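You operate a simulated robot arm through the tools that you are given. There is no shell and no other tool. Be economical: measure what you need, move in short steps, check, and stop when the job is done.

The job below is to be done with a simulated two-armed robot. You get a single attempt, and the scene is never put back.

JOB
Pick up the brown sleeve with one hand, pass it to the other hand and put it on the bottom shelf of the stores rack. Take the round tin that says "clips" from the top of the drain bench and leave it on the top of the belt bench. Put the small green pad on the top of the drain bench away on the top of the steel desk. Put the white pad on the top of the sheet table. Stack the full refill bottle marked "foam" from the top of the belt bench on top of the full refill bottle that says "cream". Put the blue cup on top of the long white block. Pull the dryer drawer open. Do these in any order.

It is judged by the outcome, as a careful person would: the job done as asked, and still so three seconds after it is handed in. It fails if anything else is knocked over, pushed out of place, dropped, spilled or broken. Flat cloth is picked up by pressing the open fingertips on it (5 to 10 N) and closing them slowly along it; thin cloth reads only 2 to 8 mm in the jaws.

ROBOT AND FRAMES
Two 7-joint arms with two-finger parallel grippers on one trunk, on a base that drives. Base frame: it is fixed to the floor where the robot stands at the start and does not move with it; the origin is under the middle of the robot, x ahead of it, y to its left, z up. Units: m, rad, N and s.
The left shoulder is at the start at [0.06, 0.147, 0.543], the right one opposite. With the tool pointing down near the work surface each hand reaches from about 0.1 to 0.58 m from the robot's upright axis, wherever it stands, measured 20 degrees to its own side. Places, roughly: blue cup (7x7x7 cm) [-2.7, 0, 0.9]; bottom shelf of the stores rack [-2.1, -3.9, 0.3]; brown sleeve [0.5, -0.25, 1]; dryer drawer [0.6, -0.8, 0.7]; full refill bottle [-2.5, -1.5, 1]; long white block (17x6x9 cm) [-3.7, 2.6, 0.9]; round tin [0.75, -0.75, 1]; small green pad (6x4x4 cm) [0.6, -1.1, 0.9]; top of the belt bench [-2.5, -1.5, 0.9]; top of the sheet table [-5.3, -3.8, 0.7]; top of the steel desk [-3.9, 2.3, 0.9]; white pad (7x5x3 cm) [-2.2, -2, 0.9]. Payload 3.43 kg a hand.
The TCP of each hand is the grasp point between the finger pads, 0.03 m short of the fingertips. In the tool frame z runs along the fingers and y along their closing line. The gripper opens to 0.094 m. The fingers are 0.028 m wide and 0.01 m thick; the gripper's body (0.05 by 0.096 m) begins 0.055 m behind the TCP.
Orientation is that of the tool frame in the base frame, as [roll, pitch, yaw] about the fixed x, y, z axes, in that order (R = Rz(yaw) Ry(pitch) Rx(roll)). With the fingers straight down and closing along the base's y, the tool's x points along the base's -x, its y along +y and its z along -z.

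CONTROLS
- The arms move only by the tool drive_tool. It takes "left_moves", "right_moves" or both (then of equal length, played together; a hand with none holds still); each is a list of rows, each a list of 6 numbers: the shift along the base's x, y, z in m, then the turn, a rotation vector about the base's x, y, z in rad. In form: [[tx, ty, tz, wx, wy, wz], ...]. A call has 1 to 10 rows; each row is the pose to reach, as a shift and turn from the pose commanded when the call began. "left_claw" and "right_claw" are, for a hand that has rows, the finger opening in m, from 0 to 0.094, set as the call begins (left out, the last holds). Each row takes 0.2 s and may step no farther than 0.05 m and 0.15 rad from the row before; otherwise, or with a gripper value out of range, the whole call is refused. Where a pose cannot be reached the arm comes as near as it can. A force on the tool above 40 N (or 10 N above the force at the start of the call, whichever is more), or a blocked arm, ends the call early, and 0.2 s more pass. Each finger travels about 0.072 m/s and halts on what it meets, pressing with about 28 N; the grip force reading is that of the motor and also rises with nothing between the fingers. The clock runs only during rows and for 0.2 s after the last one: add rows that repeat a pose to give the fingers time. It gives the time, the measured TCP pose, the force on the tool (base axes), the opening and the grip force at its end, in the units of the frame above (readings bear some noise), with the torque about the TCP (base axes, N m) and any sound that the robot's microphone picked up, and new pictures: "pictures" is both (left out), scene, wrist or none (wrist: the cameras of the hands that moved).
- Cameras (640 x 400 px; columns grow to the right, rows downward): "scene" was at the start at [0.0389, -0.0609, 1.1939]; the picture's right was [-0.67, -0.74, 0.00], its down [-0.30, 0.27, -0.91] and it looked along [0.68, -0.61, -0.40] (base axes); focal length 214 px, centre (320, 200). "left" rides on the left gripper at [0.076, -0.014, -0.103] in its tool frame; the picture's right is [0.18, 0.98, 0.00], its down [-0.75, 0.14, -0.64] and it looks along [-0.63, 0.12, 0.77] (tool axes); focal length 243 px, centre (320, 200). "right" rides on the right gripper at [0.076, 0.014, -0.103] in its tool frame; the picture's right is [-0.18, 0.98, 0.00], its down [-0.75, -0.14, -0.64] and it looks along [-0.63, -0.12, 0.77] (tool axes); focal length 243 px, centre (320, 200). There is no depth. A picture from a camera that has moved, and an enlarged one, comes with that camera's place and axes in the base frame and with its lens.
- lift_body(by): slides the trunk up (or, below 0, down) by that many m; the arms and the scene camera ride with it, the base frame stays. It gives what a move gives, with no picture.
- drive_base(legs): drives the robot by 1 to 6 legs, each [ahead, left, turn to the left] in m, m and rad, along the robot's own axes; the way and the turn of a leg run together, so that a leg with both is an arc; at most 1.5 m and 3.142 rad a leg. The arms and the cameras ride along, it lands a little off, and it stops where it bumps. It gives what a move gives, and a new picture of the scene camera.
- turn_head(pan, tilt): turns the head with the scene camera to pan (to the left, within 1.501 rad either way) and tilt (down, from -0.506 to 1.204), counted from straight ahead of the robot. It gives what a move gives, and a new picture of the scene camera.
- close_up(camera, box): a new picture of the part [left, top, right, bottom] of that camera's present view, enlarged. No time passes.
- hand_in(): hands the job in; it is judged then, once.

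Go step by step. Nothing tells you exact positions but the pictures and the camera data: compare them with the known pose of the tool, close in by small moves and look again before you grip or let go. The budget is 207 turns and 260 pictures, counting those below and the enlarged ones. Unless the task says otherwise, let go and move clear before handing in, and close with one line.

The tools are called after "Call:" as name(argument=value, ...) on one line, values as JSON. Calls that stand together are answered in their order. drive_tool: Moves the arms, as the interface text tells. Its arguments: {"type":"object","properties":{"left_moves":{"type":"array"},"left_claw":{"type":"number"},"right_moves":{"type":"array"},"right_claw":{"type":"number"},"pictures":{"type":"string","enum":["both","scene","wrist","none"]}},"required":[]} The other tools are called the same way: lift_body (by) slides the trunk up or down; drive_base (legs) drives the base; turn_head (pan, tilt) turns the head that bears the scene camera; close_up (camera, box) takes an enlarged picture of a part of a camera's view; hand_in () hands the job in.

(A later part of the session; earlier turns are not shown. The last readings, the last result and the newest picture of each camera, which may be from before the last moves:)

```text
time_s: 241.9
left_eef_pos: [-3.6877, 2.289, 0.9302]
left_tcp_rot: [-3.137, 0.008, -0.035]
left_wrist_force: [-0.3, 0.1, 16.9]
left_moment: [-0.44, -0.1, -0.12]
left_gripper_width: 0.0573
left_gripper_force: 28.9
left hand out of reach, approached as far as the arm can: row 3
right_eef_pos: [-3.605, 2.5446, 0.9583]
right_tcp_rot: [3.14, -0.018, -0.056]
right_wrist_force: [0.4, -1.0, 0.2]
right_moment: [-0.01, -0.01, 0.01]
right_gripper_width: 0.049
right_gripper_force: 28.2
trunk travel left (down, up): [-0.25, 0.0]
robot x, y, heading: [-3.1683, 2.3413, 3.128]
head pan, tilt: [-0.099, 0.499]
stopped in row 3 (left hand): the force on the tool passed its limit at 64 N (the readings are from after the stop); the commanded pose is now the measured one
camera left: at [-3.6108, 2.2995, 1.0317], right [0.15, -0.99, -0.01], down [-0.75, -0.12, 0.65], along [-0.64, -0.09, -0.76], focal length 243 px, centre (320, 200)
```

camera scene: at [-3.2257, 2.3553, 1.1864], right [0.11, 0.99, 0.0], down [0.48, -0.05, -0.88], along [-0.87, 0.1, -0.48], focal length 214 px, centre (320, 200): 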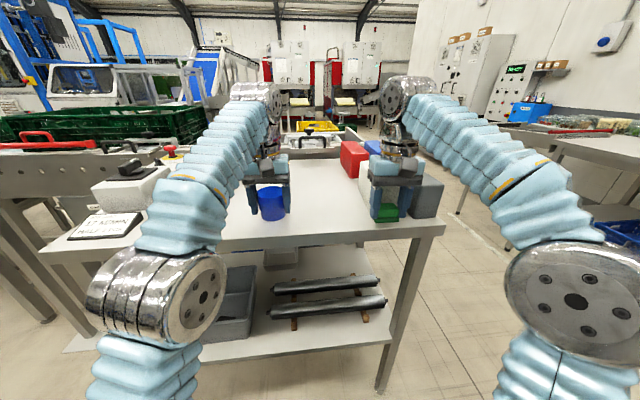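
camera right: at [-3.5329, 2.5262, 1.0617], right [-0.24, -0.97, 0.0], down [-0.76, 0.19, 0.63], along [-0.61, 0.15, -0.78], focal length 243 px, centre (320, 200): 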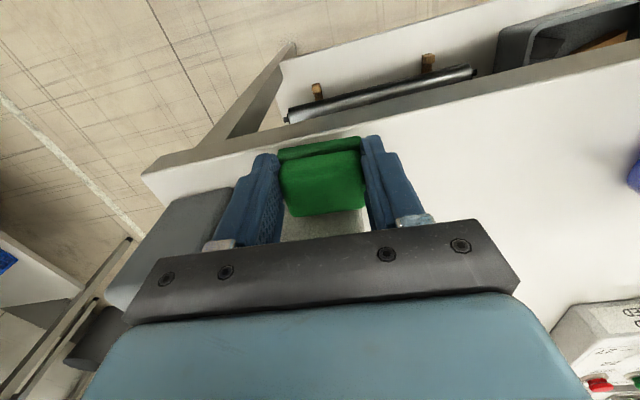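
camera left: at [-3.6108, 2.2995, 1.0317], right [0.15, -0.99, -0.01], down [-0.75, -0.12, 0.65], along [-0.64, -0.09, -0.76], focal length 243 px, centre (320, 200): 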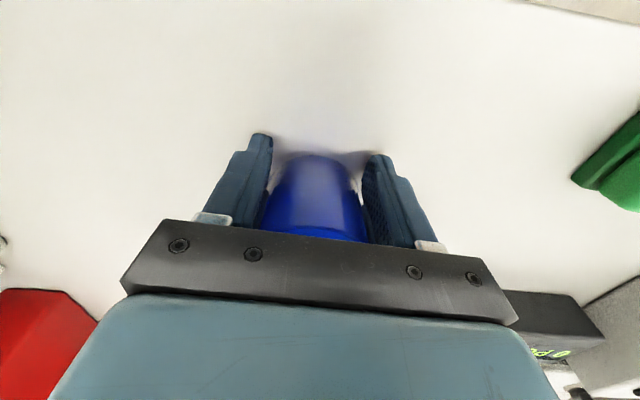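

The cup is on the desk; I open the fingers to let it stand, and look.

Call:
drive_tool(left_claw=0.094, left_moves=[[0.0, 0.0, 0.0, 0, 0, 0], [0, 0, 0, 0, 0, 0], [0, 0, 0, 0, 0, 0]], pictures="both")

```text
time_s: 242.7
left_eef_pos: [-3.6877, 2.289, 0.9302]
left_tcp_rot: [-3.141, 0.007, -0.034]
left_wrist_force: [-2.3, 6.1, 33.7]
left_moment: [-1.46, -0.35, 0.19]
left_gripper_width: 0.09
left_gripper_force: 0.1
right_eef_pos: [-3.605, 2.5459, 0.9585]
right_tcp_rot: [3.138, -0.017, -0.055]
right_wrist_force: [0.0, 0.2, -0.1]
right_moment: [0.0, 0.01, -0.01]
right_gripper_width: 0.0493
right_gripper_force: 27.9
trunk travel left (down, up): [-0.25, 0.0]
robot x, y, heading: [-3.1708, 2.3436, 3.128]
head pan, tilt: [-0.099, 0.499]
camera scene: at [-3.2249, 2.3569, 1.1867], right [0.11, 0.99, 0.0], down [0.47, -0.05, -0.88], along [-0.87, 0.1, -0.48], focal length 214 px, centre (320, 200)
camera left: at [-3.6109, 2.3, 1.0317], right [0.15, -0.99, 0.0], down [-0.75, -0.12, 0.65], along [-0.64, -0.09, -0.76], focal length 243 px, centre (320, 200)
```

scene: 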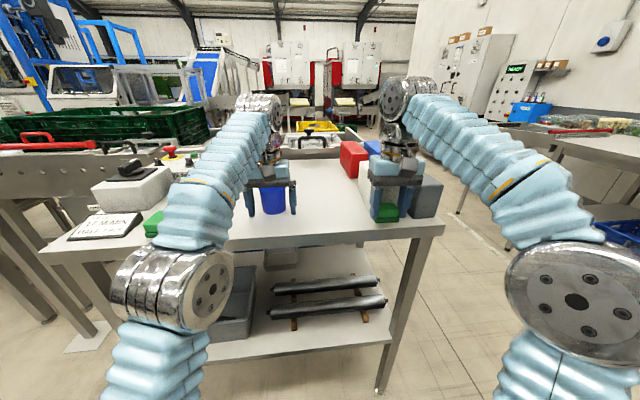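
left: 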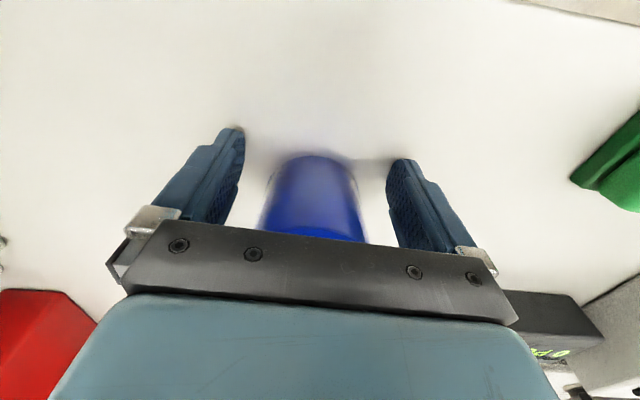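

The fingertip touches the desk, so the desk top is z≈0.90 (block top ≈0.99). The cup stands. I withdraw the left hand toward me, and move the right hand away from the block.

Call:
drive_tool(left_moves=[[0.0, 0.0, 0.005, 0, 0, 0], [0.03, 0, 0.008, 0, 0, 0], [0.07, 0, 0.008, 0, 0, 0], [0.11, 0, 0.008, 0, 0, 0], [0.14, 0, 0.008, 0, 0, 0]], right_moves=[[0.02, 0.0, 0.0, 0, 0, 0], [0.04, 0, 0, 0, 0, 0], [0.06, -0.02, 0, 0, 0, 0], [0.06, -0.05, 0, 0, 0, 0], [0.06, -0.08, 0, 0, 0, 0]], pictures="both")

```text
time_s: 243.9
left_eef_pos: [-3.5505, 2.2847, 0.9347]
left_tcp_rot: [-3.139, 0.005, -0.036]
left_wrist_force: [0.4, 0.1, -0.3]
left_moment: [-0.05, 0.03, -0.01]
left_gripper_width: 0.0939
left_gripper_force: 0.1
right_eef_pos: [-3.545, 2.4661, 0.9568]
right_tcp_rot: [3.139, -0.02, -0.059]
right_wrist_force: [0.0, 0.4, -0.7]
right_moment: [-0.02, 0.0, 0.0]
right_gripper_width: 0.0494
right_gripper_force: 27.9
trunk travel left (down, up): [-0.25, 0.0]
robot x, y, heading: [-3.1694, 2.3468, 3.133]
head pan, tilt: [-0.099, 0.499]
camera scene: at [-3.2267, 2.356, 1.1863], right [0.11, 0.99, 0.0], down [0.48, -0.05, -0.88], along [-0.87, 0.1, -0.48], focal length 214 px, centre (320, 200)
camera right: at [-3.4737, 2.4481, 1.0605], right [-0.24, -0.97, 0.0], down [-0.76, 0.19, 0.63], along [-0.61, 0.15, -0.78], focal length 243 px, centre (320, 200)
camera left: at [-3.4743, 2.295, 1.0372], right [0.15, -0.99, 0.0], down [-0.76, -0.12, 0.64], along [-0.64, -0.09, -0.77], focal length 243 px, centre (320, 200)
```

scene: 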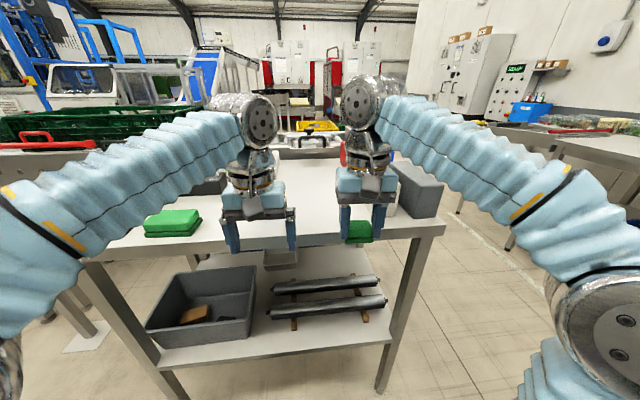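
right: 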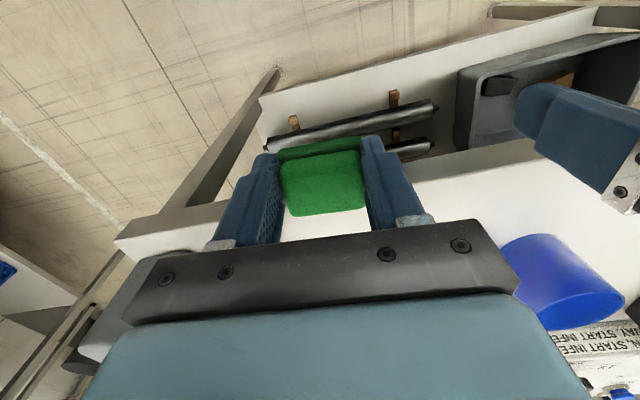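
left: 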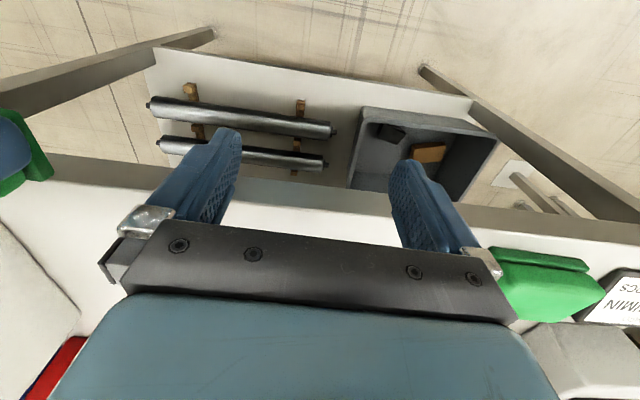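

The cup stands at ≈[-3.70,2.295]. Now I place the green pad at about [-3.66,2.43].

Call:
drive_tool(right_moves=[[-0.04, -0.036, 0.0, 0, 0, 0], [-0.08, -0.036, 0, 0, 0, 0], [-0.115, -0.036, 0, 0, 0, 0], [-0.115, -0.036, -0.015, 0, 0, 0], [-0.115, -0.036, -0.023, 0, 0, 0]], pictures="both")

```text
refused: row 1 steps farther than a row can; nothing moved
```

Call:
drive_tool(right_moves=[[-0.03, -0.036, 0.0, 0, 0, 0], [-0.075, -0.036, 0, 0, 0, 0], [-0.115, -0.036, 0, 0, 0, 0], [-0.115, -0.036, -0.015, 0, 0, 0], [-0.115, -0.036, -0.023, 0, 0, 0]], pictures="both")

```text
time_s: 245.2
left_eef_pos: [-3.5504, 2.2821, 0.935]
left_tcp_rot: [-3.139, 0.003, -0.036]
left_wrist_force: [0.1, 0.2, -0.1]
left_moment: [0.03, 0.01, -0.02]
left_gripper_width: 0.0941
left_gripper_force: 0.0
right_eef_pos: [-3.6584, 2.4262, 0.941]
right_tcp_rot: [3.131, -0.005, -0.054]
right_wrist_force: [0.3, -1.7, 19.1]
right_moment: [0.16, -0.01, 0.03]
right_gripper_width: 0.0494
right_gripper_force: 27.7
right hand out of reach, approached as far as the arm can: row 3
trunk travel left (down, up): [-0.25, 0.0]
robot x, y, heading: [-3.1669, 2.3441, 3.132]
head pan, tilt: [-0.099, 0.499]
stopped in row 5 (right hand): the force on the tool passed its limit at 44 N (the readings are from after the stop); the commanded pose is now the measured one
camera scene: at [-3.2255, 2.3552, 1.1866], right [0.11, 0.99, 0.0], down [0.47, -0.05, -0.88], along [-0.87, 0.1, -0.48], focal length 214 px, centre (320, 200)
camera right: at [-3.5852, 2.4089, 1.0441], right [-0.24, -0.97, 0.01], down [-0.75, 0.19, 0.64], along [-0.62, 0.14, -0.77], focal length 243 px, centre (320, 200)
```

scene: 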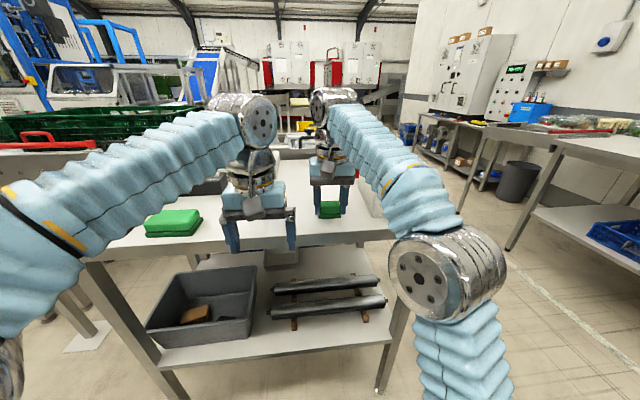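
right: 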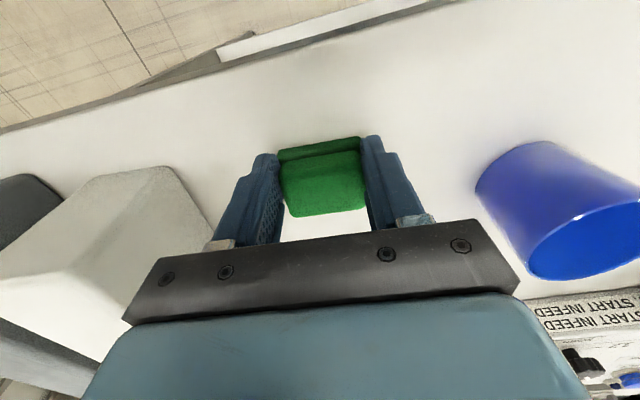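

The pad touches the desk. I relieve, release and lift off.

Call:
drive_tool(right_claw=0.085, right_moves=[[0, 0, 0.0, 0, 0, 0], [0, 0, 0, 0, 0, 0], [0, 0, 0.0, 0, 0, 0], [0.0, 0, 0.02, 0, 0, 0], [0.0, 0, 0.04, 0, 0, 0], [0.05, 0, 0.045, 0, 0, 0], [0.1, 0.0, 0.045, 0, 0, 0]], pictures="both")

```text
refused: row 6 steps farther than a row can; nothing moved
```

Call:
drive_tool(right_claw=0.085, right_moves=[[0, 0, 0.0, 0, 0, 0], [0, 0, 0, 0, 0, 0], [0, 0, 0.0, 0, 0, 0], [0.0, 0, 0.02, 0, 0, 0], [0.0, 0, 0.04, 0, 0, 0], [0.045, 0, 0.04, 0, 0, 0], [0.09, 0.0, 0.04, 0, 0, 0]], pictures="both")

```text
time_s: 246.8
left_eef_pos: [-3.5518, 2.2841, 0.9365]
left_tcp_rot: [-3.137, -0.001, -0.034]
left_wrist_force: [-0.6, -0.6, -0.3]
left_moment: [0.02, -0.06, -0.01]
left_gripper_width: 0.0944
left_gripper_force: 0.0
right_eef_pos: [-3.5736, 2.4269, 0.9791]
right_tcp_rot: [3.133, -0.01, -0.055]
right_wrist_force: [-0.4, -0.2, -0.4]
right_moment: [0.01, -0.05, 0.01]
right_gripper_width: 0.085
right_gripper_force: 0.1
right hand out of reach, approached as far as the arm can: row 4, 5, 6
trunk travel left (down, up): [-0.25, 0.0]
robot x, y, heading: [-3.1649, 2.3449, 3.132]
head pan, tilt: [-0.099, 0.499]
camera scene: at [-3.2277, 2.3555, 1.1863], right [0.11, 0.99, 0.0], down [0.48, -0.05, -0.88], along [-0.87, 0.1, -0.48], focal length 214 px, centre (320, 200)
camera right: at [-3.5006, 2.4093, 1.0823], right [-0.24, -0.97, 0.01], down [-0.75, 0.19, 0.63], along [-0.62, 0.15, -0.77], focal length 243 px, centre (320, 200)
```

scene: 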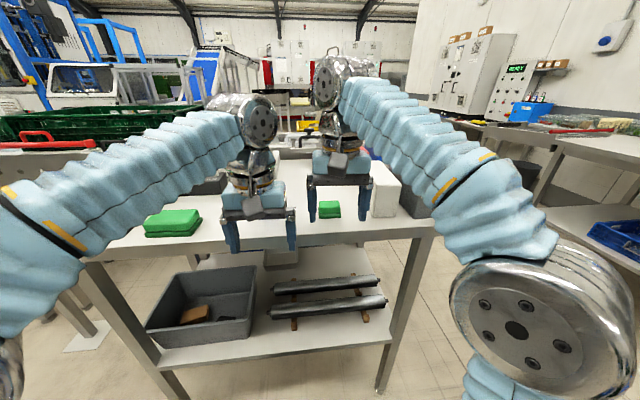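
right: 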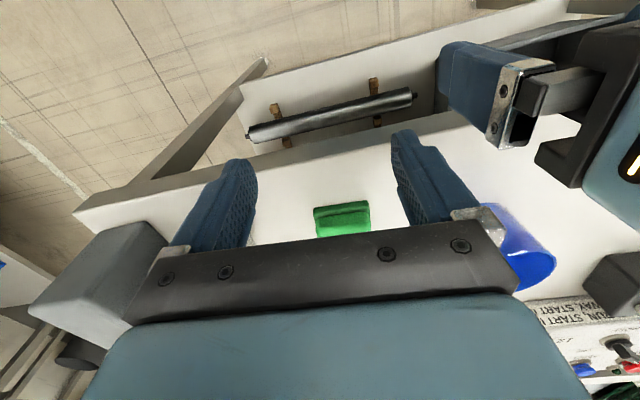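

The green pad is placed. I back off a little and tilt the left hand forward by ~60° for regripping the cup.

Call:
drive_base(legs=[[-0.1, 0, 0]])

Call:
drive_tool(left_moves=[[-0.01, 0.0, 0.01, 0, 0.15, 0], [-0.02, 0.0, 0.015, 0, 0.3, 0], [-0.03, 0, 0.02, 0, 0.45, 0], [-0.04, 0, 0.02, 0, 0.6, 0], [-0.05, 0, 0.02, 0, 0.75, 0], [-0.06, 0.0, 0.02, 0, 0.9, 0], [-0.07, 0.005, 0.02, 0, 1.05, 0]], right_moves=[[0.02, 0, 0, 0, 0, 0], [0.04, 0.0, 0.0, 0, 0, 0], [0.06, 0, 0, 0, 0, 0], [0.08, 0, 0, 0, 0, 0], [0.08, 0.03, 0, 0, 0, 0], [0.08, 0.06, 0, 0, 0, 0], [0.08, 0.09, 0, 0, 0, 0]], pictures="both")

```text
time_s: 247.9
left_eef_pos: [-3.451, 2.2836, 0.9347]
left_tcp_rot: [-3.139, 0.002, -0.037]
left_wrist_force: [-0.2, 0.5, -0.2]
left_moment: [-0.04, -0.01, 0.01]
left_gripper_width: 0.0943
left_gripper_force: 0.0
right_eef_pos: [-3.4716, 2.4249, 0.9788]
right_tcp_rot: [3.133, -0.008, -0.057]
right_wrist_force: [0.6, -0.5, 0.1]
right_moment: [0.01, 0.0, 0.01]
right_gripper_width: 0.0849
right_gripper_force: 0.2
trunk travel left (down, up): [-0.25, 0.0]
robot x, y, heading: [-3.0672, 2.3428, 3.125]
head pan, tilt: [-0.099, 0.499]
camera scene: at [-3.1263, 2.3547, 1.1864], right [0.11, 0.99, 0.0], down [0.48, -0.05, -0.88], along [-0.87, 0.1, -0.48], focal length 214 px, centre (320, 200)
```

scene: 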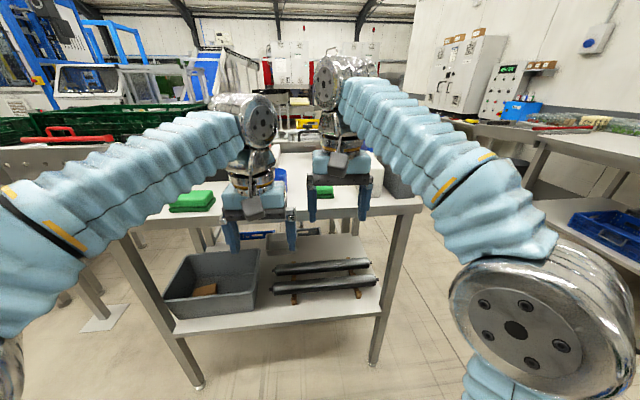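

```text
time_s: 249.5
left_eef_pos: [-3.5192, 2.2867, 0.9552]
left_tcp_rot: [3.083, 1.054, -0.075]
left_wrist_force: [0.1, -0.5, -0.2]
left_moment: [0.02, -0.03, 0.02]
left_gripper_width: 0.0938
left_gripper_force: 0.1
right_eef_pos: [-3.3944, 2.5144, 0.9797]
right_tcp_rot: [3.133, -0.008, -0.056]
right_wrist_force: [0.1, -0.4, -0.2]
right_moment: [-0.01, 0.01, -0.04]
right_gripper_width: 0.0849
right_gripper_force: 0.0
trunk travel left (down, up): [-0.25, 0.0]
robot x, y, heading: [-3.0668, 2.3466, 3.133]
head pan, tilt: [-0.099, 0.499]
camera scene: at [-3.1262, 2.3546, 1.1864], right [0.11, 0.99, 0.0], down [0.48, -0.05, -0.88], along [-0.87, 0.1, -0.48], focal length 214 px, centre (320, 200)
camera right: at [-3.3209, 2.4973, 1.0828], right [-0.24, -0.97, 0.01], down [-0.75, 0.19, 0.63], along [-0.62, 0.15, -0.77], focal length 243 px, centre (320, 200)
camera left: at [-3.3932, 2.2988, 0.9392], right [0.07, -0.99, -0.13], down [0.18, -0.12, 0.98], along [-0.98, -0.09, 0.17], focal length 243 px, centre (320, 200)
```

scene: 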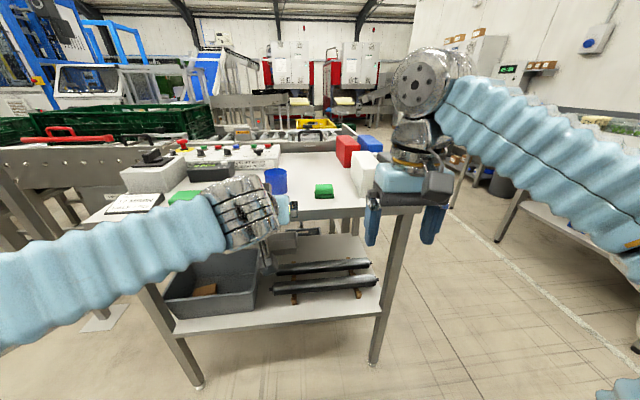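
right: 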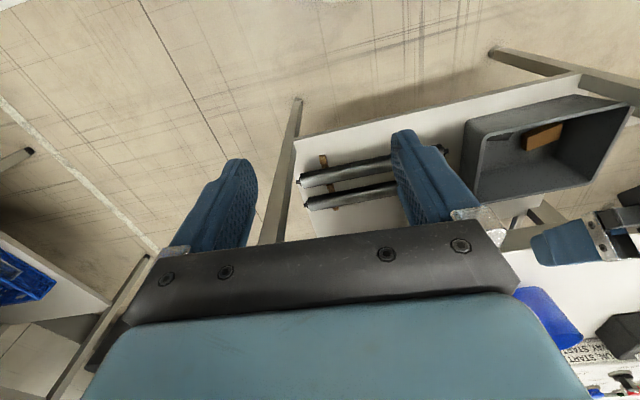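
left: 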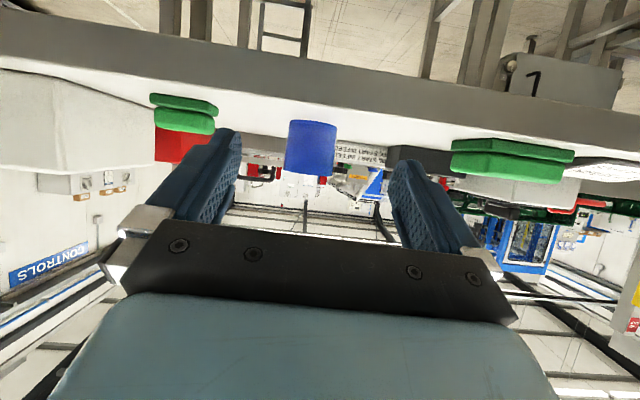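

The left hand looks straight at the cup. I drive 8 cm forward and then slide the open fingers around the cup.

Call:
drive_base(legs=[[0.08, 0, 0]])

Call:
drive_tool(left_moves=[[-0.02, 0.004, -0.004, 0, 0, 0], [-0.05, 0.004, -0.008, 0, 0, 0]], pictures="both")

```text
time_s: 250.6
left_eef_pos: [-3.5989, 2.2896, 0.9551]
left_tcp_rot: [3.079, 1.052, -0.073]
left_wrist_force: [0.0, 0.1, 0.1]
left_moment: [0.03, -0.02, 0.0]
left_gripper_width: 0.0941
left_gripper_force: 0.0
right_eef_pos: [-3.4733, 2.5156, 0.9805]
right_tcp_rot: [3.132, -0.009, -0.056]
right_wrist_force: [0.5, -0.3, -0.2]
right_moment: [0.01, 0.05, -0.02]
right_gripper_width: 0.085
right_gripper_force: 0.1
trunk travel left (down, up): [-0.25, 0.0]
robot x, y, heading: [-3.1444, 2.349, 3.13]
head pan, tilt: [-0.099, 0.499]
camera scene: at [-3.2048, 2.3555, 1.1864], right [0.11, 0.99, 0.0], down [0.48, -0.05, -0.88], along [-0.87, 0.1, -0.48], focal length 214 px, centre (320, 200)
```

scene: 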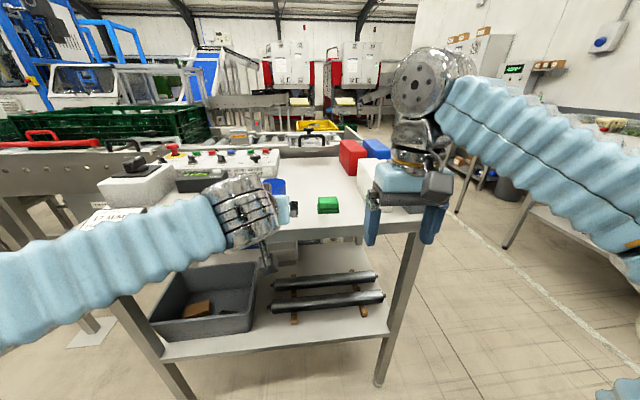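

```text
time_s: 251.2
left_eef_pos: [-3.6489, 2.2926, 0.947]
left_tcp_rot: [3.078, 1.052, -0.076]
left_wrist_force: [-0.2, -0.4, 0.5]
left_moment: [0.02, 0.0, 0.01]
left_gripper_width: 0.0941
left_gripper_force: 0.0
right_eef_pos: [-3.4731, 2.5152, 0.9801]
right_tcp_rot: [3.133, -0.009, -0.057]
right_wrist_force: [-0.4, -0.5, -0.6]
right_moment: [-0.01, 0.03, 0.0]
right_gripper_width: 0.085
right_gripper_force: 0.1
trunk travel left (down, up): [-0.25, 0.0]
robot x, y, heading: [-3.1445, 2.3459, 3.133]
head pan, tilt: [-0.099, 0.499]
camera scene: at [-3.2049, 2.3555, 1.1864], right [0.11, 0.99, 0.0], down [0.48, -0.05, -0.88], along [-0.87, 0.1, -0.48], focal length 214 px, centre (320, 200)
camera left: at [-3.5227, 2.3024, 0.93], right [0.07, -0.99, -0.13], down [0.18, -0.11, 0.98], along [-0.98, -0.09, 0.17], focal length 243 px, centre (320, 200)
```

scene: 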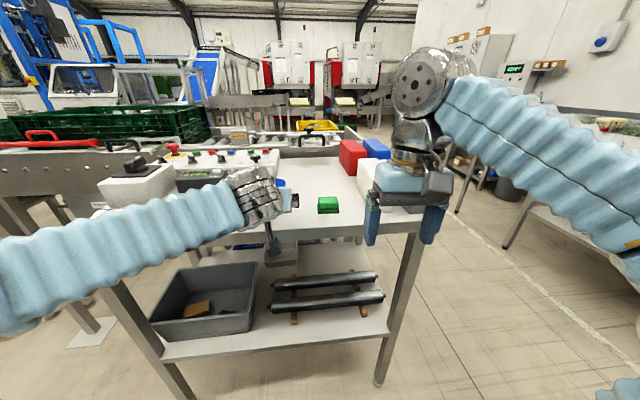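
left: 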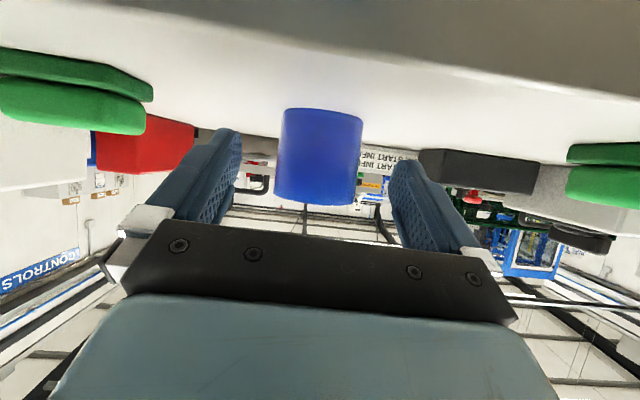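

Call:
drive_tool(left_moves=[[-0.025, -0.004, 0, 0, 0, 0], [-0.05, -0.004, 0, 0, 0, 0], [-0.074, -0.004, 0, 0, 0, 0]], pictures="wrist")

```text
time_s: 252.0
left_eef_pos: [-3.7244, 2.2903, 0.9485]
left_tcp_rot: [3.081, 1.05, -0.072]
left_wrist_force: [0.8, 0.0, -0.4]
left_moment: [0.01, 0.02, 0.03]
left_gripper_width: 0.0941
left_gripper_force: 0.2
right_eef_pos: [-3.473, 2.5144, 0.9788]
right_tcp_rot: [3.133, -0.009, -0.057]
right_wrist_force: [-0.2, -0.3, -0.5]
right_moment: [0.0, -0.02, 0.01]
right_gripper_width: 0.0849
right_gripper_force: 0.1
trunk travel left (down, up): [-0.25, 0.0]
robot x, y, heading: [-3.1411, 2.3451, 3.132]
head pan, tilt: [-0.099, 0.499]
camera left: at [-3.5969, 2.3011, 0.9319], right [0.07, -0.99, -0.13], down [0.18, -0.12, 0.98], along [-0.98, -0.09, 0.17], focal length 243 px, centre (320, 200)
```

left: 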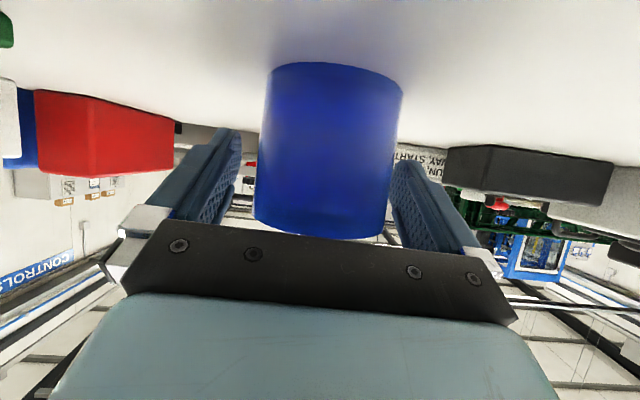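

Call:
drive_tool(left_claw=0.04, left_moves=[[0.003, -0.001, 0, 0, 0, 0], [0.003, -0.001, 0, 0, 0, 0], [0.003, -0.001, 0, 0, 0, 0], [0.003, -0.001, 0, 0, 0, 0]], pictures="wrist")

```text
time_s: 253.0
left_eef_pos: [-3.7191, 2.287, 0.9486]
left_tcp_rot: [3.079, 1.052, -0.075]
left_wrist_force: [-0.2, -1.0, 1.2]
left_moment: [-0.01, 0.0, 0.01]
left_gripper_width: 0.0682
left_gripper_force: 28.1
right_eef_pos: [-3.4728, 2.5143, 0.9801]
right_tcp_rot: [3.131, -0.008, -0.056]
right_wrist_force: [1.0, 0.3, 0.7]
right_moment: [0.01, 0.0, 0.02]
right_gripper_width: 0.0851
right_gripper_force: 0.0
trunk travel left (down, up): [-0.25, 0.0]
robot x, y, heading: [-3.1454, 2.3398, 3.131]
head pan, tilt: [-0.099, 0.499]
camera left: at [-3.5933, 2.2989, 0.932], right [0.07, -0.99, -0.13], down [0.18, -0.12, 0.98], along [-0.98, -0.09, 0.17], focal length 243 px, centre (320, 200)
```

left: 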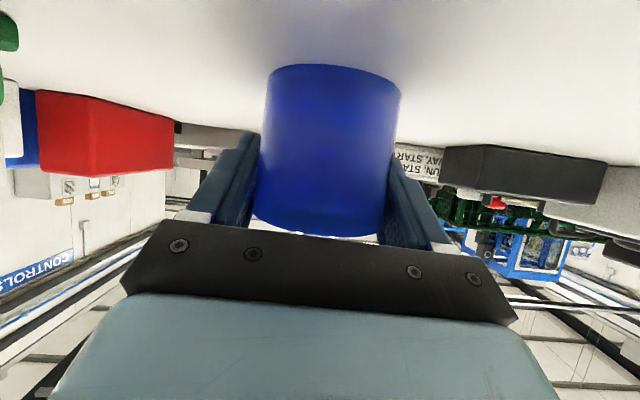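

Gripped at full width. I lift it ~12 cm and then strafe to the block.

Call:
drive_tool(left_moves=[[0, 0, 0.04, 0, 0, 0], [0.01, 0, 0.08, 0, 0, 0], [0.02, 0, 0.115, 0, 0, 0]], pictures="none")

Call:
drive_base(legs=[[0, -0.265, 0.01]])

Call:
drive_tool(left_moves=[[0, 0, 0, 0, 0, 0]], pictures="wrist")

```text
time_s: 253.8
left_eef_pos: [-3.7002, 2.2888, 1.0633]
left_tcp_rot: [3.079, 1.052, -0.077]
left_wrist_force: [0.3, -0.2, -0.1]
left_moment: [-0.01, 0.03, -0.03]
left_gripper_width: 0.068
left_gripper_force: 28.1
right_eef_pos: [-3.4736, 2.514, 0.9791]
right_tcp_rot: [3.133, -0.007, -0.058]
right_wrist_force: [-0.3, 0.2, -0.2]
right_moment: [0.01, 0.0, 0.01]
right_gripper_width: 0.085
right_gripper_force: 0.1
trunk travel left (down, up): [-0.25, 0.0]
robot x, y, heading: [-3.1442, 2.3446, 3.128]
head pan, tilt: [-0.099, 0.499]
```

```text
time_s: 255.7
left_eef_pos: [-3.6981, 2.5508, 1.0627]
left_tcp_rot: [3.081, 1.054, -0.064]
left_wrist_force: [-0.4, 0.0, -0.2]
left_moment: [0.01, 0.03, -0.02]
left_gripper_width: 0.0681
left_gripper_force: 28.0
right_eef_pos: [-3.4726, 2.7774, 0.9796]
right_tcp_rot: [3.132, -0.008, -0.046]
right_wrist_force: [-0.8, -0.2, 0.4]
right_moment: [0.02, -0.01, -0.01]
right_gripper_width: 0.085
right_gripper_force: 0.0
trunk travel left (down, up): [-0.25, 0.0]
robot x, y, heading: [-3.1427, 2.6134, 3.137]
head pan, tilt: [-0.099, 0.499]
camera scene: at [-3.2033, 2.6209, 1.1864], right [0.1, 0.99, 0.0], down [0.48, -0.05, -0.88], along [-0.87, 0.09, -0.48], focal length 214 px, centre (320, 200)
```

scene: 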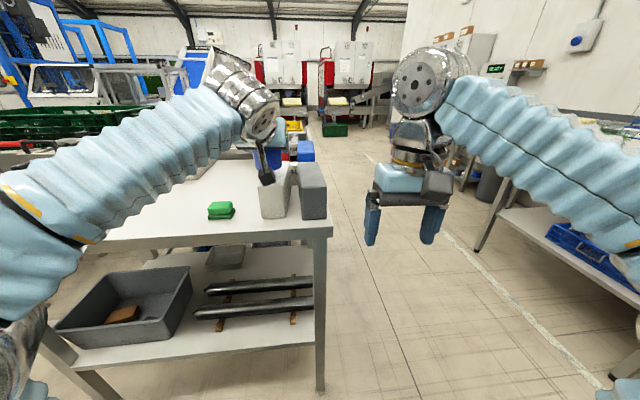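

```text
time_s: 256.1
left_eef_pos: [-3.6984, 2.5512, 1.0612]
left_tcp_rot: [3.079, 1.049, -0.068]
left_wrist_force: [0.4, 0.1, -0.6]
left_moment: [0.0, 0.01, 0.02]
left_gripper_width: 0.0681
left_gripper_force: 27.9
right_eef_pos: [-3.4735, 2.7785, 0.979]
right_tcp_rot: [3.133, -0.008, -0.047]
right_wrist_force: [0.3, -0.1, 0.2]
right_moment: [-0.01, -0.03, 0.0]
right_gripper_width: 0.0852
right_gripper_force: 0.0
trunk travel left (down, up): [-0.25, 0.0]
robot x, y, heading: [-3.1426, 2.613, 3.139]
head pan, tilt: [-0.099, 0.499]
camera left: at [-3.5717, 2.5621, 1.0457], right [0.08, -0.99, -0.13], down [0.18, -0.11, 0.98], along [-0.98, -0.1, 0.17], focal length 243 px, centre (320, 200)
```

left: 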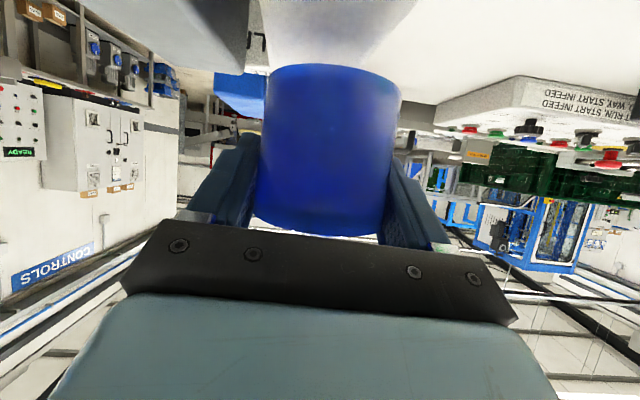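

Grip is steady. The cup is over the block (center ≈[-3.71,2.556]). I lower carefully till contact.

Call:
drive_tool(left_moves=[[-0.012, 0.005, 0, 0, 0, 0], [-0.012, 0.005, -0.008, 0, 0, 0], [-0.012, 0.005, -0.013, 0, 0, 0]], pictures="wrist")

Call:
drive_tool(left_moves=[[0, 0, -0.003, 0, 0, 0], [0, 0, -0.006, 0, 0, 0]], pictures="none")

```text
time_s: 256.9
left_eef_pos: [-3.7112, 2.554, 1.0488]
left_tcp_rot: [3.081, 1.052, -0.067]
left_wrist_force: [0.1, 0.3, -0.5]
left_moment: [0.02, 0.01, -0.02]
left_gripper_width: 0.0682
left_gripper_force: 28.4
right_eef_pos: [-3.4731, 2.7782, 0.9795]
right_tcp_rot: [3.133, -0.009, -0.047]
right_wrist_force: [-0.5, 0.5, -0.3]
right_moment: [0.04, 0.01, 0.01]
right_gripper_width: 0.085
right_gripper_force: 0.0
trunk travel left (down, up): [-0.25, 0.0]
robot x, y, heading: [-3.1491, 2.6121, 3.139]
head pan, tilt: [-0.099, 0.499]
camera left: at [-3.584, 2.5669, 1.0325], right [0.08, -0.99, -0.13], down [0.18, -0.11, 0.98], along [-0.98, -0.1, 0.17], focal length 243 px, centre (320, 200)
```

left: 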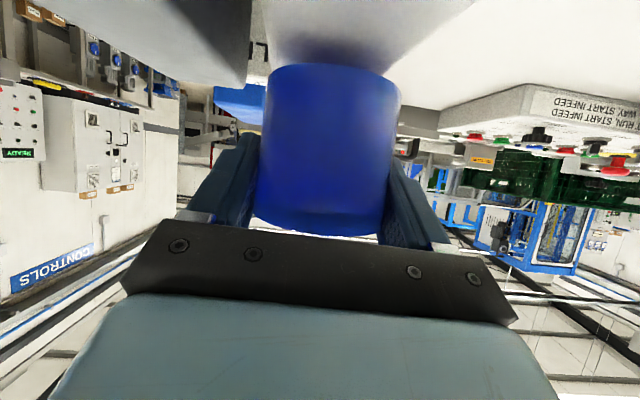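

```text
time_s: 257.5
left_eef_pos: [-3.7101, 2.5547, 1.0436]
left_tcp_rot: [3.079, 1.05, -0.066]
left_wrist_force: [0.2, 0.6, -0.2]
left_moment: [0.02, 0.01, 0.04]
left_gripper_width: 0.0678
left_gripper_force: 27.9
right_eef_pos: [-3.4727, 2.7792, 0.9791]
right_tcp_rot: [3.132, -0.008, -0.049]
right_wrist_force: [0.2, 0.1, -0.4]
right_moment: [0.01, 0.0, -0.04]
right_gripper_width: 0.0853
right_gripper_force: 0.1
trunk travel left (down, up): [-0.25, 0.0]
robot x, y, heading: [-3.1451, 2.6123, 3.141]
head pan, tilt: [-0.099, 0.499]
```

Call:
drive_tool(left_moves=[[0, 0.003, -0.002, 0, 0, 0], [0, 0.003, -0.004, 0, 0, 0]], pictures="none")

Call:
drive_tool(left_moves=[[0, 0, -0.002, 0, 0, 0], [0, 0, -0.004, 0, 0, 0]], pictures="wrist")

```text
time_s: 258.1
left_eef_pos: [-3.7121, 2.5592, 1.0401]
left_tcp_rot: [3.081, 1.049, -0.066]
left_wrist_force: [-0.1, 0.8, 0.2]
left_moment: [0.01, -0.02, 0.02]
left_gripper_width: 0.0682
left_gripper_force: 28.0
right_eef_pos: [-3.4727, 2.7765, 0.9795]
right_tcp_rot: [3.132, -0.009, -0.047]
right_wrist_force: [-0.3, 0.5, -0.5]
right_moment: [-0.01, 0.03, -0.01]
right_gripper_width: 0.0851
right_gripper_force: 0.1
trunk travel left (down, up): [-0.25, 0.0]
robot x, y, heading: [-3.1419, 2.6118, 3.138]
head pan, tilt: [-0.099, 0.499]
```

```text
time_s: 258.7
left_eef_pos: [-3.7089, 2.5596, 1.0387]
left_tcp_rot: [3.083, 1.059, -0.064]
left_wrist_force: [-5.1, -0.9, 16.5]
left_moment: [0.19, -0.13, 0.03]
left_gripper_width: 0.0682
left_gripper_force: 27.8
right_eef_pos: [-3.4724, 2.7782, 0.9796]
right_tcp_rot: [3.134, -0.01, -0.048]
right_wrist_force: [-0.1, 0.4, -0.6]
right_moment: [-0.02, -0.01, -0.01]
right_gripper_width: 0.0851
right_gripper_force: 0.1
trunk travel left (down, up): [-0.25, 0.0]
robot x, y, heading: [-3.1418, 2.6096, 3.138]
head pan, tilt: [-0.099, 0.499]
camera left: at [-3.5831, 2.5705, 1.0214], right [0.08, -0.99, -0.13], down [0.19, -0.12, 0.98], along [-0.98, -0.1, 0.18], focal length 243 px, centre (320, 200)
```

left: 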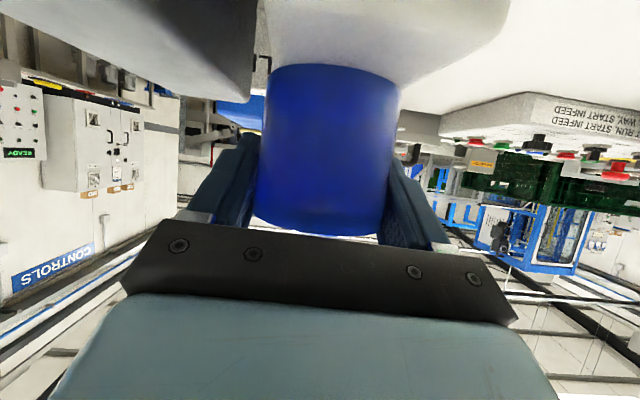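

Contact with the block top. I release and withdraw.

Call:
drive_tool(left_claw=0.09, left_moves=[[0, 0, 0.003, 0, 0, 0], [0, 0, 0.003, 0, 0, 0], [0, 0, 0.003, 0, 0, 0], [0.03, 0, 0.005, 0, 0, 0], [0.07, 0, 0.007, 0, 0, 0], [0.11, 0, 0.007, 0, 0, 0], [0.15, -0.0, 0.007, 0, 0, 0]], pictures="both")

```text
time_s: 260.3
left_eef_pos: [-3.5595, 2.5578, 1.0405]
left_tcp_rot: [3.079, 1.053, -0.067]
left_wrist_force: [0.0, -1.0, -0.5]
left_moment: [-0.04, 0.02, 0.01]
left_gripper_width: 0.0901
left_gripper_force: 0.1
right_eef_pos: [-3.4732, 2.7789, 0.9798]
right_tcp_rot: [3.134, -0.01, -0.05]
right_wrist_force: [-1.0, -0.6, 0.4]
right_moment: [-0.02, 0.0, 0.01]
right_gripper_width: 0.0851
right_gripper_force: 0.1
trunk travel left (down, up): [-0.25, 0.0]
robot x, y, heading: [-3.1416, 2.6113, 3.134]
head pan, tilt: [-0.099, 0.499]
camera scene: at [-3.2035, 2.621, 1.1864], right [0.1, 0.99, 0.0], down [0.48, -0.05, -0.88], along [-0.87, 0.09, -0.48], focal length 214 px, centre (320, 200)
camera left: at [-3.4327, 2.5706, 1.0246], right [0.08, -0.99, -0.13], down [0.18, -0.11, 0.98], along [-0.98, -0.1, 0.17], focal length 243 px, centre (320, 200)
```

scene: 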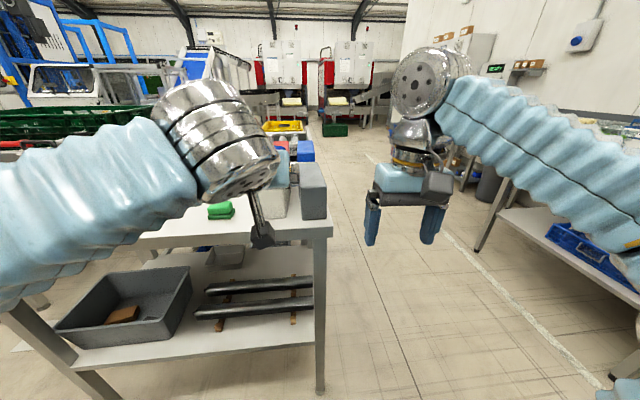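
left: 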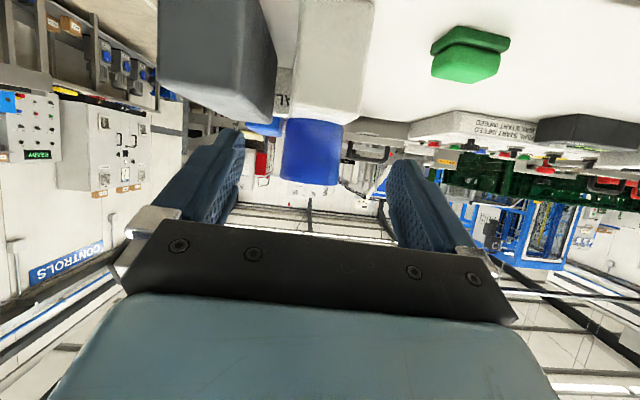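

The cup stands on the white block. Now to the belt bench with empty hands for the foam bottle.

Call:
drive_base(legs=[[-0.12, 0, 0], [0, 1.35, 0], [0, 0, -3.14], [-0.5, 0, 0], [0, -1.35, 0.03], [0, -1.4, 0.03]])

Call:
turn_head(pan=-0.2, tilt=0.4)

```text
time_s: 290.3
left_eef_pos: [-2.9087, -1.3286, 1.0408]
left_tcp_rot: [3.079, 1.054, -3.095]
left_wrist_force: [0.4, 0.0, -0.5]
left_moment: [0.0, -0.01, -0.03]
left_gripper_width: 0.09
left_gripper_force: 0.1
right_eef_pos: [-2.971, -1.5591, 0.9795]
right_tcp_rot: [3.133, -0.01, -3.077]
right_wrist_force: [-0.3, 0.4, 0.8]
right_moment: [-0.01, -0.04, -0.04]
right_gripper_width: 0.0849
right_gripper_force: 0.1
trunk travel left (down, up): [-0.25, 0.0]
robot x, y, heading: [-3.3129, -1.4296, 0.109]
head pan, tilt: [-0.099, 0.499]
camera scene: at [-3.2556, -1.4293, 1.1864], right [0.01, -1.0, 0.0], down [-0.48, -0.01, -0.88], along [0.88, 0.01, -0.48], focal length 214 px, centre (320, 200)
```

scene: 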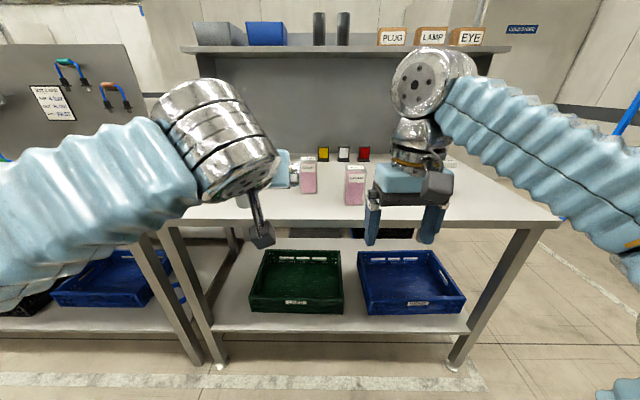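

```text
time_s: 291.0
left_eef_pos: [-2.9091, -1.3275, 1.0411]
left_tcp_rot: [3.08, 1.052, -3.094]
left_wrist_force: [0.0, 0.2, 0.4]
left_moment: [0.02, -0.02, 0.0]
left_gripper_width: 0.0901
left_gripper_force: 0.0
right_eef_pos: [-2.9702, -1.5567, 0.9794]
right_tcp_rot: [3.131, -0.008, -3.075]
right_wrist_force: [-0.3, -0.2, -0.2]
right_moment: [0.0, 0.0, 0.0]
right_gripper_width: 0.0847
right_gripper_force: 0.0
trunk travel left (down, up): [-0.25, 0.0]
robot x, y, heading: [-3.3165, -1.4281, 0.109]
head pan, tilt: [-0.201, 0.4]
camera scene: at [-3.2544, -1.4386, 1.1955], right [-0.09, -1.0, 0.0], down [-0.39, 0.03, -0.92], along [0.92, -0.08, -0.39], focal length 214 px, centre (320, 200)
```

scene: 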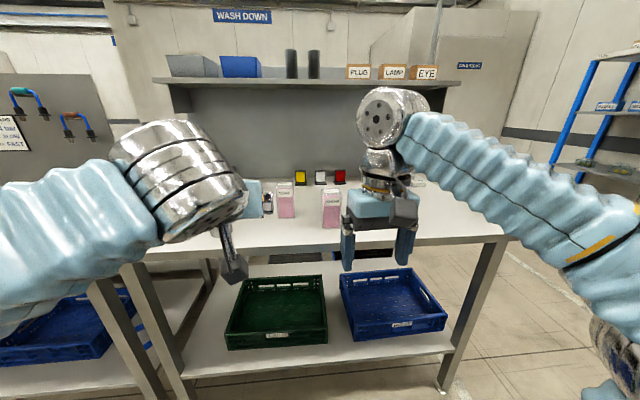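

The third bottle is really at about [-2.19,-1.84], close to the bench's south end (y≈-2.04), so I'll fetch it from the south side facing north.

Call:
drive_base(legs=[[0, 0, -0.109], [0, -1.27, 0], [0, 0, 1.57], [0, -1.05, 0]])

Call:
turn_head(pan=-0.05, tilt=0.45)

```text
time_s: 307.0
left_eef_pos: [-2.2834, -2.3392, 1.0407]
left_tcp_rot: [3.078, 1.052, -1.665]
left_wrist_force: [-0.2, 0.1, 0.0]
left_moment: [-0.03, 0.0, 0.01]
left_gripper_width: 0.0901
left_gripper_force: 0.1
right_eef_pos: [-2.0655, -2.4319, 0.98]
right_tcp_rot: [3.132, -0.009, -1.645]
right_wrist_force: [0.5, -0.3, 0.7]
right_moment: [0.01, 0.02, -0.03]
right_gripper_width: 0.085
right_gripper_force: 0.0
trunk travel left (down, up): [-0.25, 0.0]
robot x, y, heading: [-2.2424, -2.7541, 1.539]
head pan, tilt: [-0.201, 0.4]
camera scene: at [-2.2219, -2.6944, 1.1955], right [0.97, -0.23, 0.0], down [-0.09, -0.38, -0.92], along [0.21, 0.9, -0.39], focal length 214 px, centre (320, 200)
```

scene: 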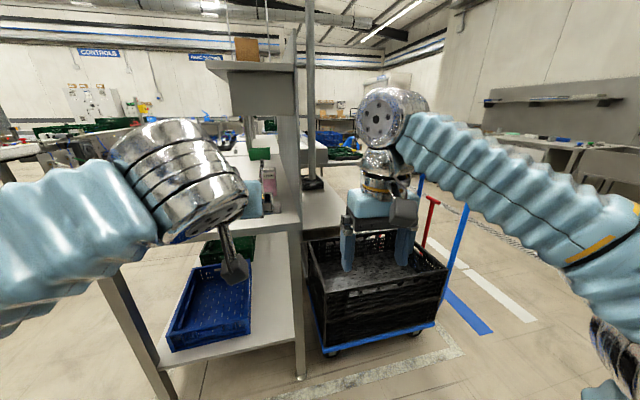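

```text
time_s: 307.7
left_eef_pos: [-2.2826, -2.3389, 1.0404]
left_tcp_rot: [3.08, 1.052, -1.667]
left_wrist_force: [-0.2, -0.5, -0.4]
left_moment: [0.0, -0.03, -0.02]
left_gripper_width: 0.0901
left_gripper_force: 0.1
right_eef_pos: [-2.0663, -2.4315, 0.9789]
right_tcp_rot: [3.133, -0.008, -1.646]
right_wrist_force: [0.0, -0.6, 0.1]
right_moment: [-0.01, 0.0, -0.02]
right_gripper_width: 0.0848
right_gripper_force: 0.1
trunk travel left (down, up): [-0.25, 0.0]
robot x, y, heading: [-2.2411, -2.756, 1.542]
head pan, tilt: [-0.051, 0.45]
camera scene: at [-2.2356, -2.693, 1.1909], right [1.0, -0.08, 0.0], down [-0.04, -0.43, -0.9], along [0.07, 0.9, -0.44], focal length 214 px, centre (320, 200)
```

scene: 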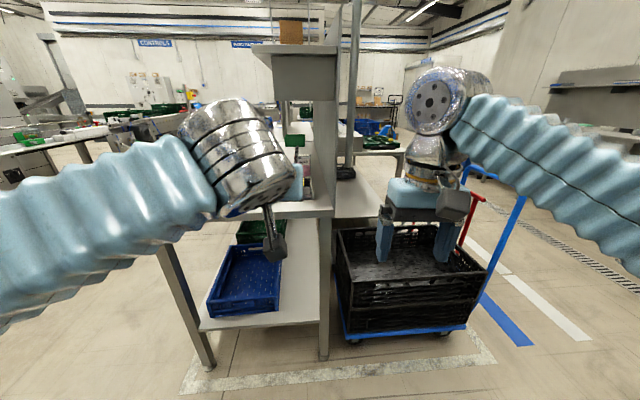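

Call:
close_up(camera="left", box=[0, 0, 640, 400])

```text
1.00 times, centred on (320, 200) of left (not enlarged: the box is as wide or as high as the picture)
camera zoom: at [-2.2745, -2.4656, 1.0247], right [-0.99, -0.05, -0.13], down [-0.12, -0.18, 0.98], along [-0.07, 0.98, 0.17], focal length 243 px, centre (320, 200)
```

zoom: 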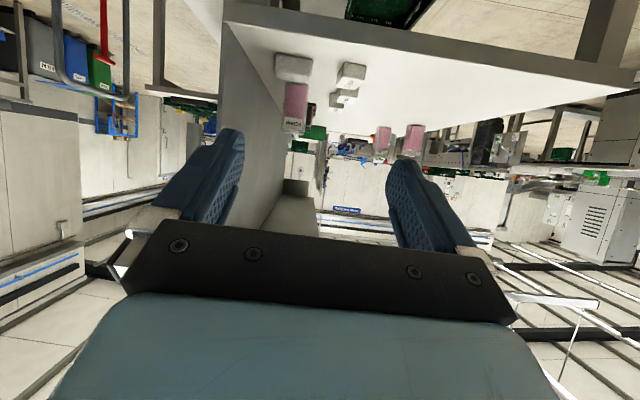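

The label reads FOAM: bottle at ≈[-2.225,-1.82]; the white pad is at ≈[-2.23,-2.005] in front of it. I drive closer with the left hand aligned above the pad.

Call:
drive_base(legs=[[0.29, -0.05, 0.03]])

Call:
drive_tool(left_claw=0.092, left_moves=[[0, 0.0, -0.03, 0, 0, 0.03], [0, 0.0, -0.06, 0, 0, 0.06], [0, 0.03, -0.085, 0, 0, 0.06]], pictures="wrist")

```text
time_s: 309.7
left_eef_pos: [-2.242, -2.0565, 1.0409]
left_tcp_rot: [3.079, 1.052, -1.632]
left_wrist_force: [0.0, 0.2, 0.4]
left_moment: [0.0, 0.0, -0.03]
left_gripper_width: 0.0897
left_gripper_force: 0.1
right_eef_pos: [-2.0222, -2.1416, 0.9793]
right_tcp_rot: [3.132, -0.009, -1.613]
right_wrist_force: [-0.5, 0.9, 0.7]
right_moment: [0.02, 0.01, -0.02]
right_gripper_width: 0.0849
right_gripper_force: 0.1
trunk travel left (down, up): [-0.25, 0.0]
robot x, y, heading: [-2.1855, -2.4726, 1.575]
head pan, tilt: [-0.051, 0.45]
camera scene: at [-2.1831, -2.4096, 1.1908], right [1.0, -0.05, 0.0], down [-0.02, -0.43, -0.9], along [0.04, 0.9, -0.44], focal length 214 px, centre (320, 200)
```

scene: 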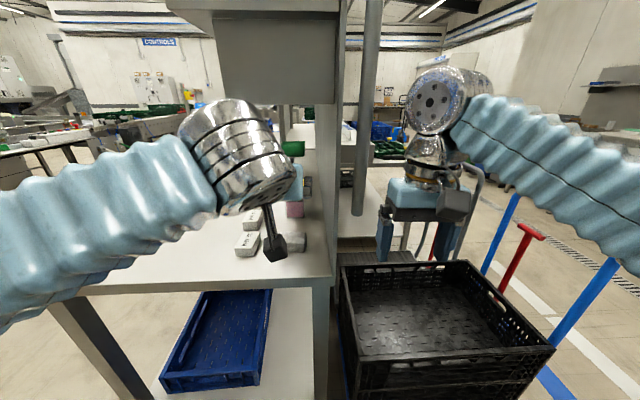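

```text
time_s: 310.5
left_eef_pos: [-2.2422, -2.0248, 0.955]
left_tcp_rot: [3.081, 1.054, -1.57]
left_wrist_force: [1.0, 0.0, 0.8]
left_moment: [-0.04, -0.02, 0.01]
left_gripper_width: 0.0921
left_gripper_force: 0.0
right_eef_pos: [-2.0228, -2.1423, 0.9787]
right_tcp_rot: [3.133, -0.009, -1.612]
right_wrist_force: [-0.7, -1.2, 0.5]
right_moment: [0.05, 0.0, 0.02]
right_gripper_width: 0.0851
right_gripper_force: 0.1
trunk travel left (down, up): [-0.25, 0.0]
robot x, y, heading: [-2.1896, -2.4764, 1.574]
head pan, tilt: [-0.051, 0.45]
camera left: at [-2.2225, -2.1523, 0.9388], right [-0.98, -0.14, -0.13], down [-0.1, -0.19, 0.98], along [-0.17, 0.97, 0.17], focal length 243 px, centre (320, 200)
```

left: 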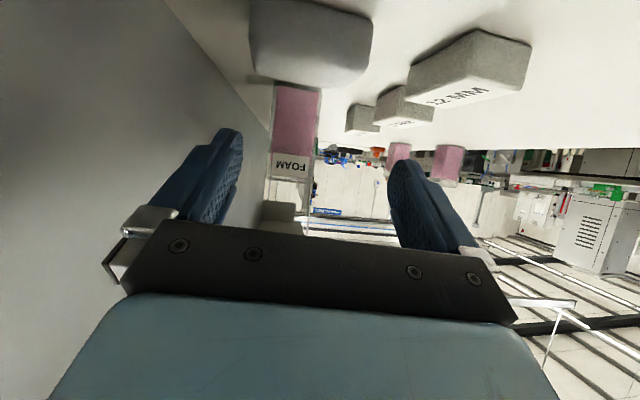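

Call:
drive_tool(left_moves=[[0.004, 0.045, -0.005, 0, 0, 0], [0.004, 0.09, -0.008, 0, 0, 0], [0.004, 0.12, -0.01, 0, 0, 0]], pictures="wrist")

```text
time_s: 311.3
left_eef_pos: [-2.2384, -1.9083, 0.9446]
left_tcp_rot: [3.079, 1.053, -1.571]
left_wrist_force: [-0.4, -1.1, -0.7]
left_moment: [0.03, -0.02, 0.0]
left_gripper_width: 0.0921
left_gripper_force: 0.1
right_eef_pos: [-2.0213, -2.1432, 0.9799]
right_tcp_rot: [3.133, -0.008, -1.613]
right_wrist_force: [-0.1, -1.2, -0.5]
right_moment: [0.01, 0.03, 0.0]
right_gripper_width: 0.0851
right_gripper_force: 0.0
trunk travel left (down, up): [-0.25, 0.0]
robot x, y, heading: [-2.1888, -2.4714, 1.577]
head pan, tilt: [-0.051, 0.45]
camera left: at [-2.2176, -2.0341, 0.9276], right [-0.98, -0.14, -0.13], down [-0.1, -0.19, 0.98], along [-0.16, 0.97, 0.17], focal length 243 px, centre (320, 200)
```

left: 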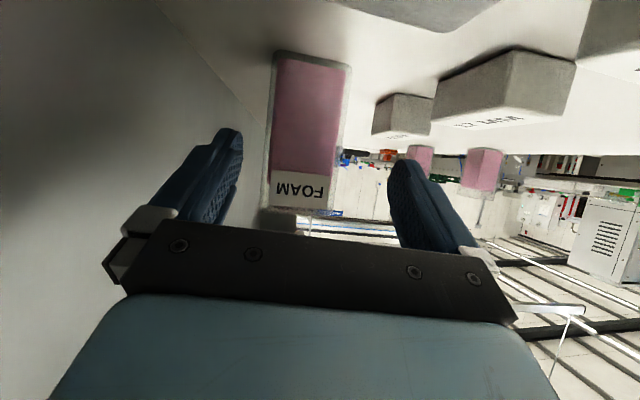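

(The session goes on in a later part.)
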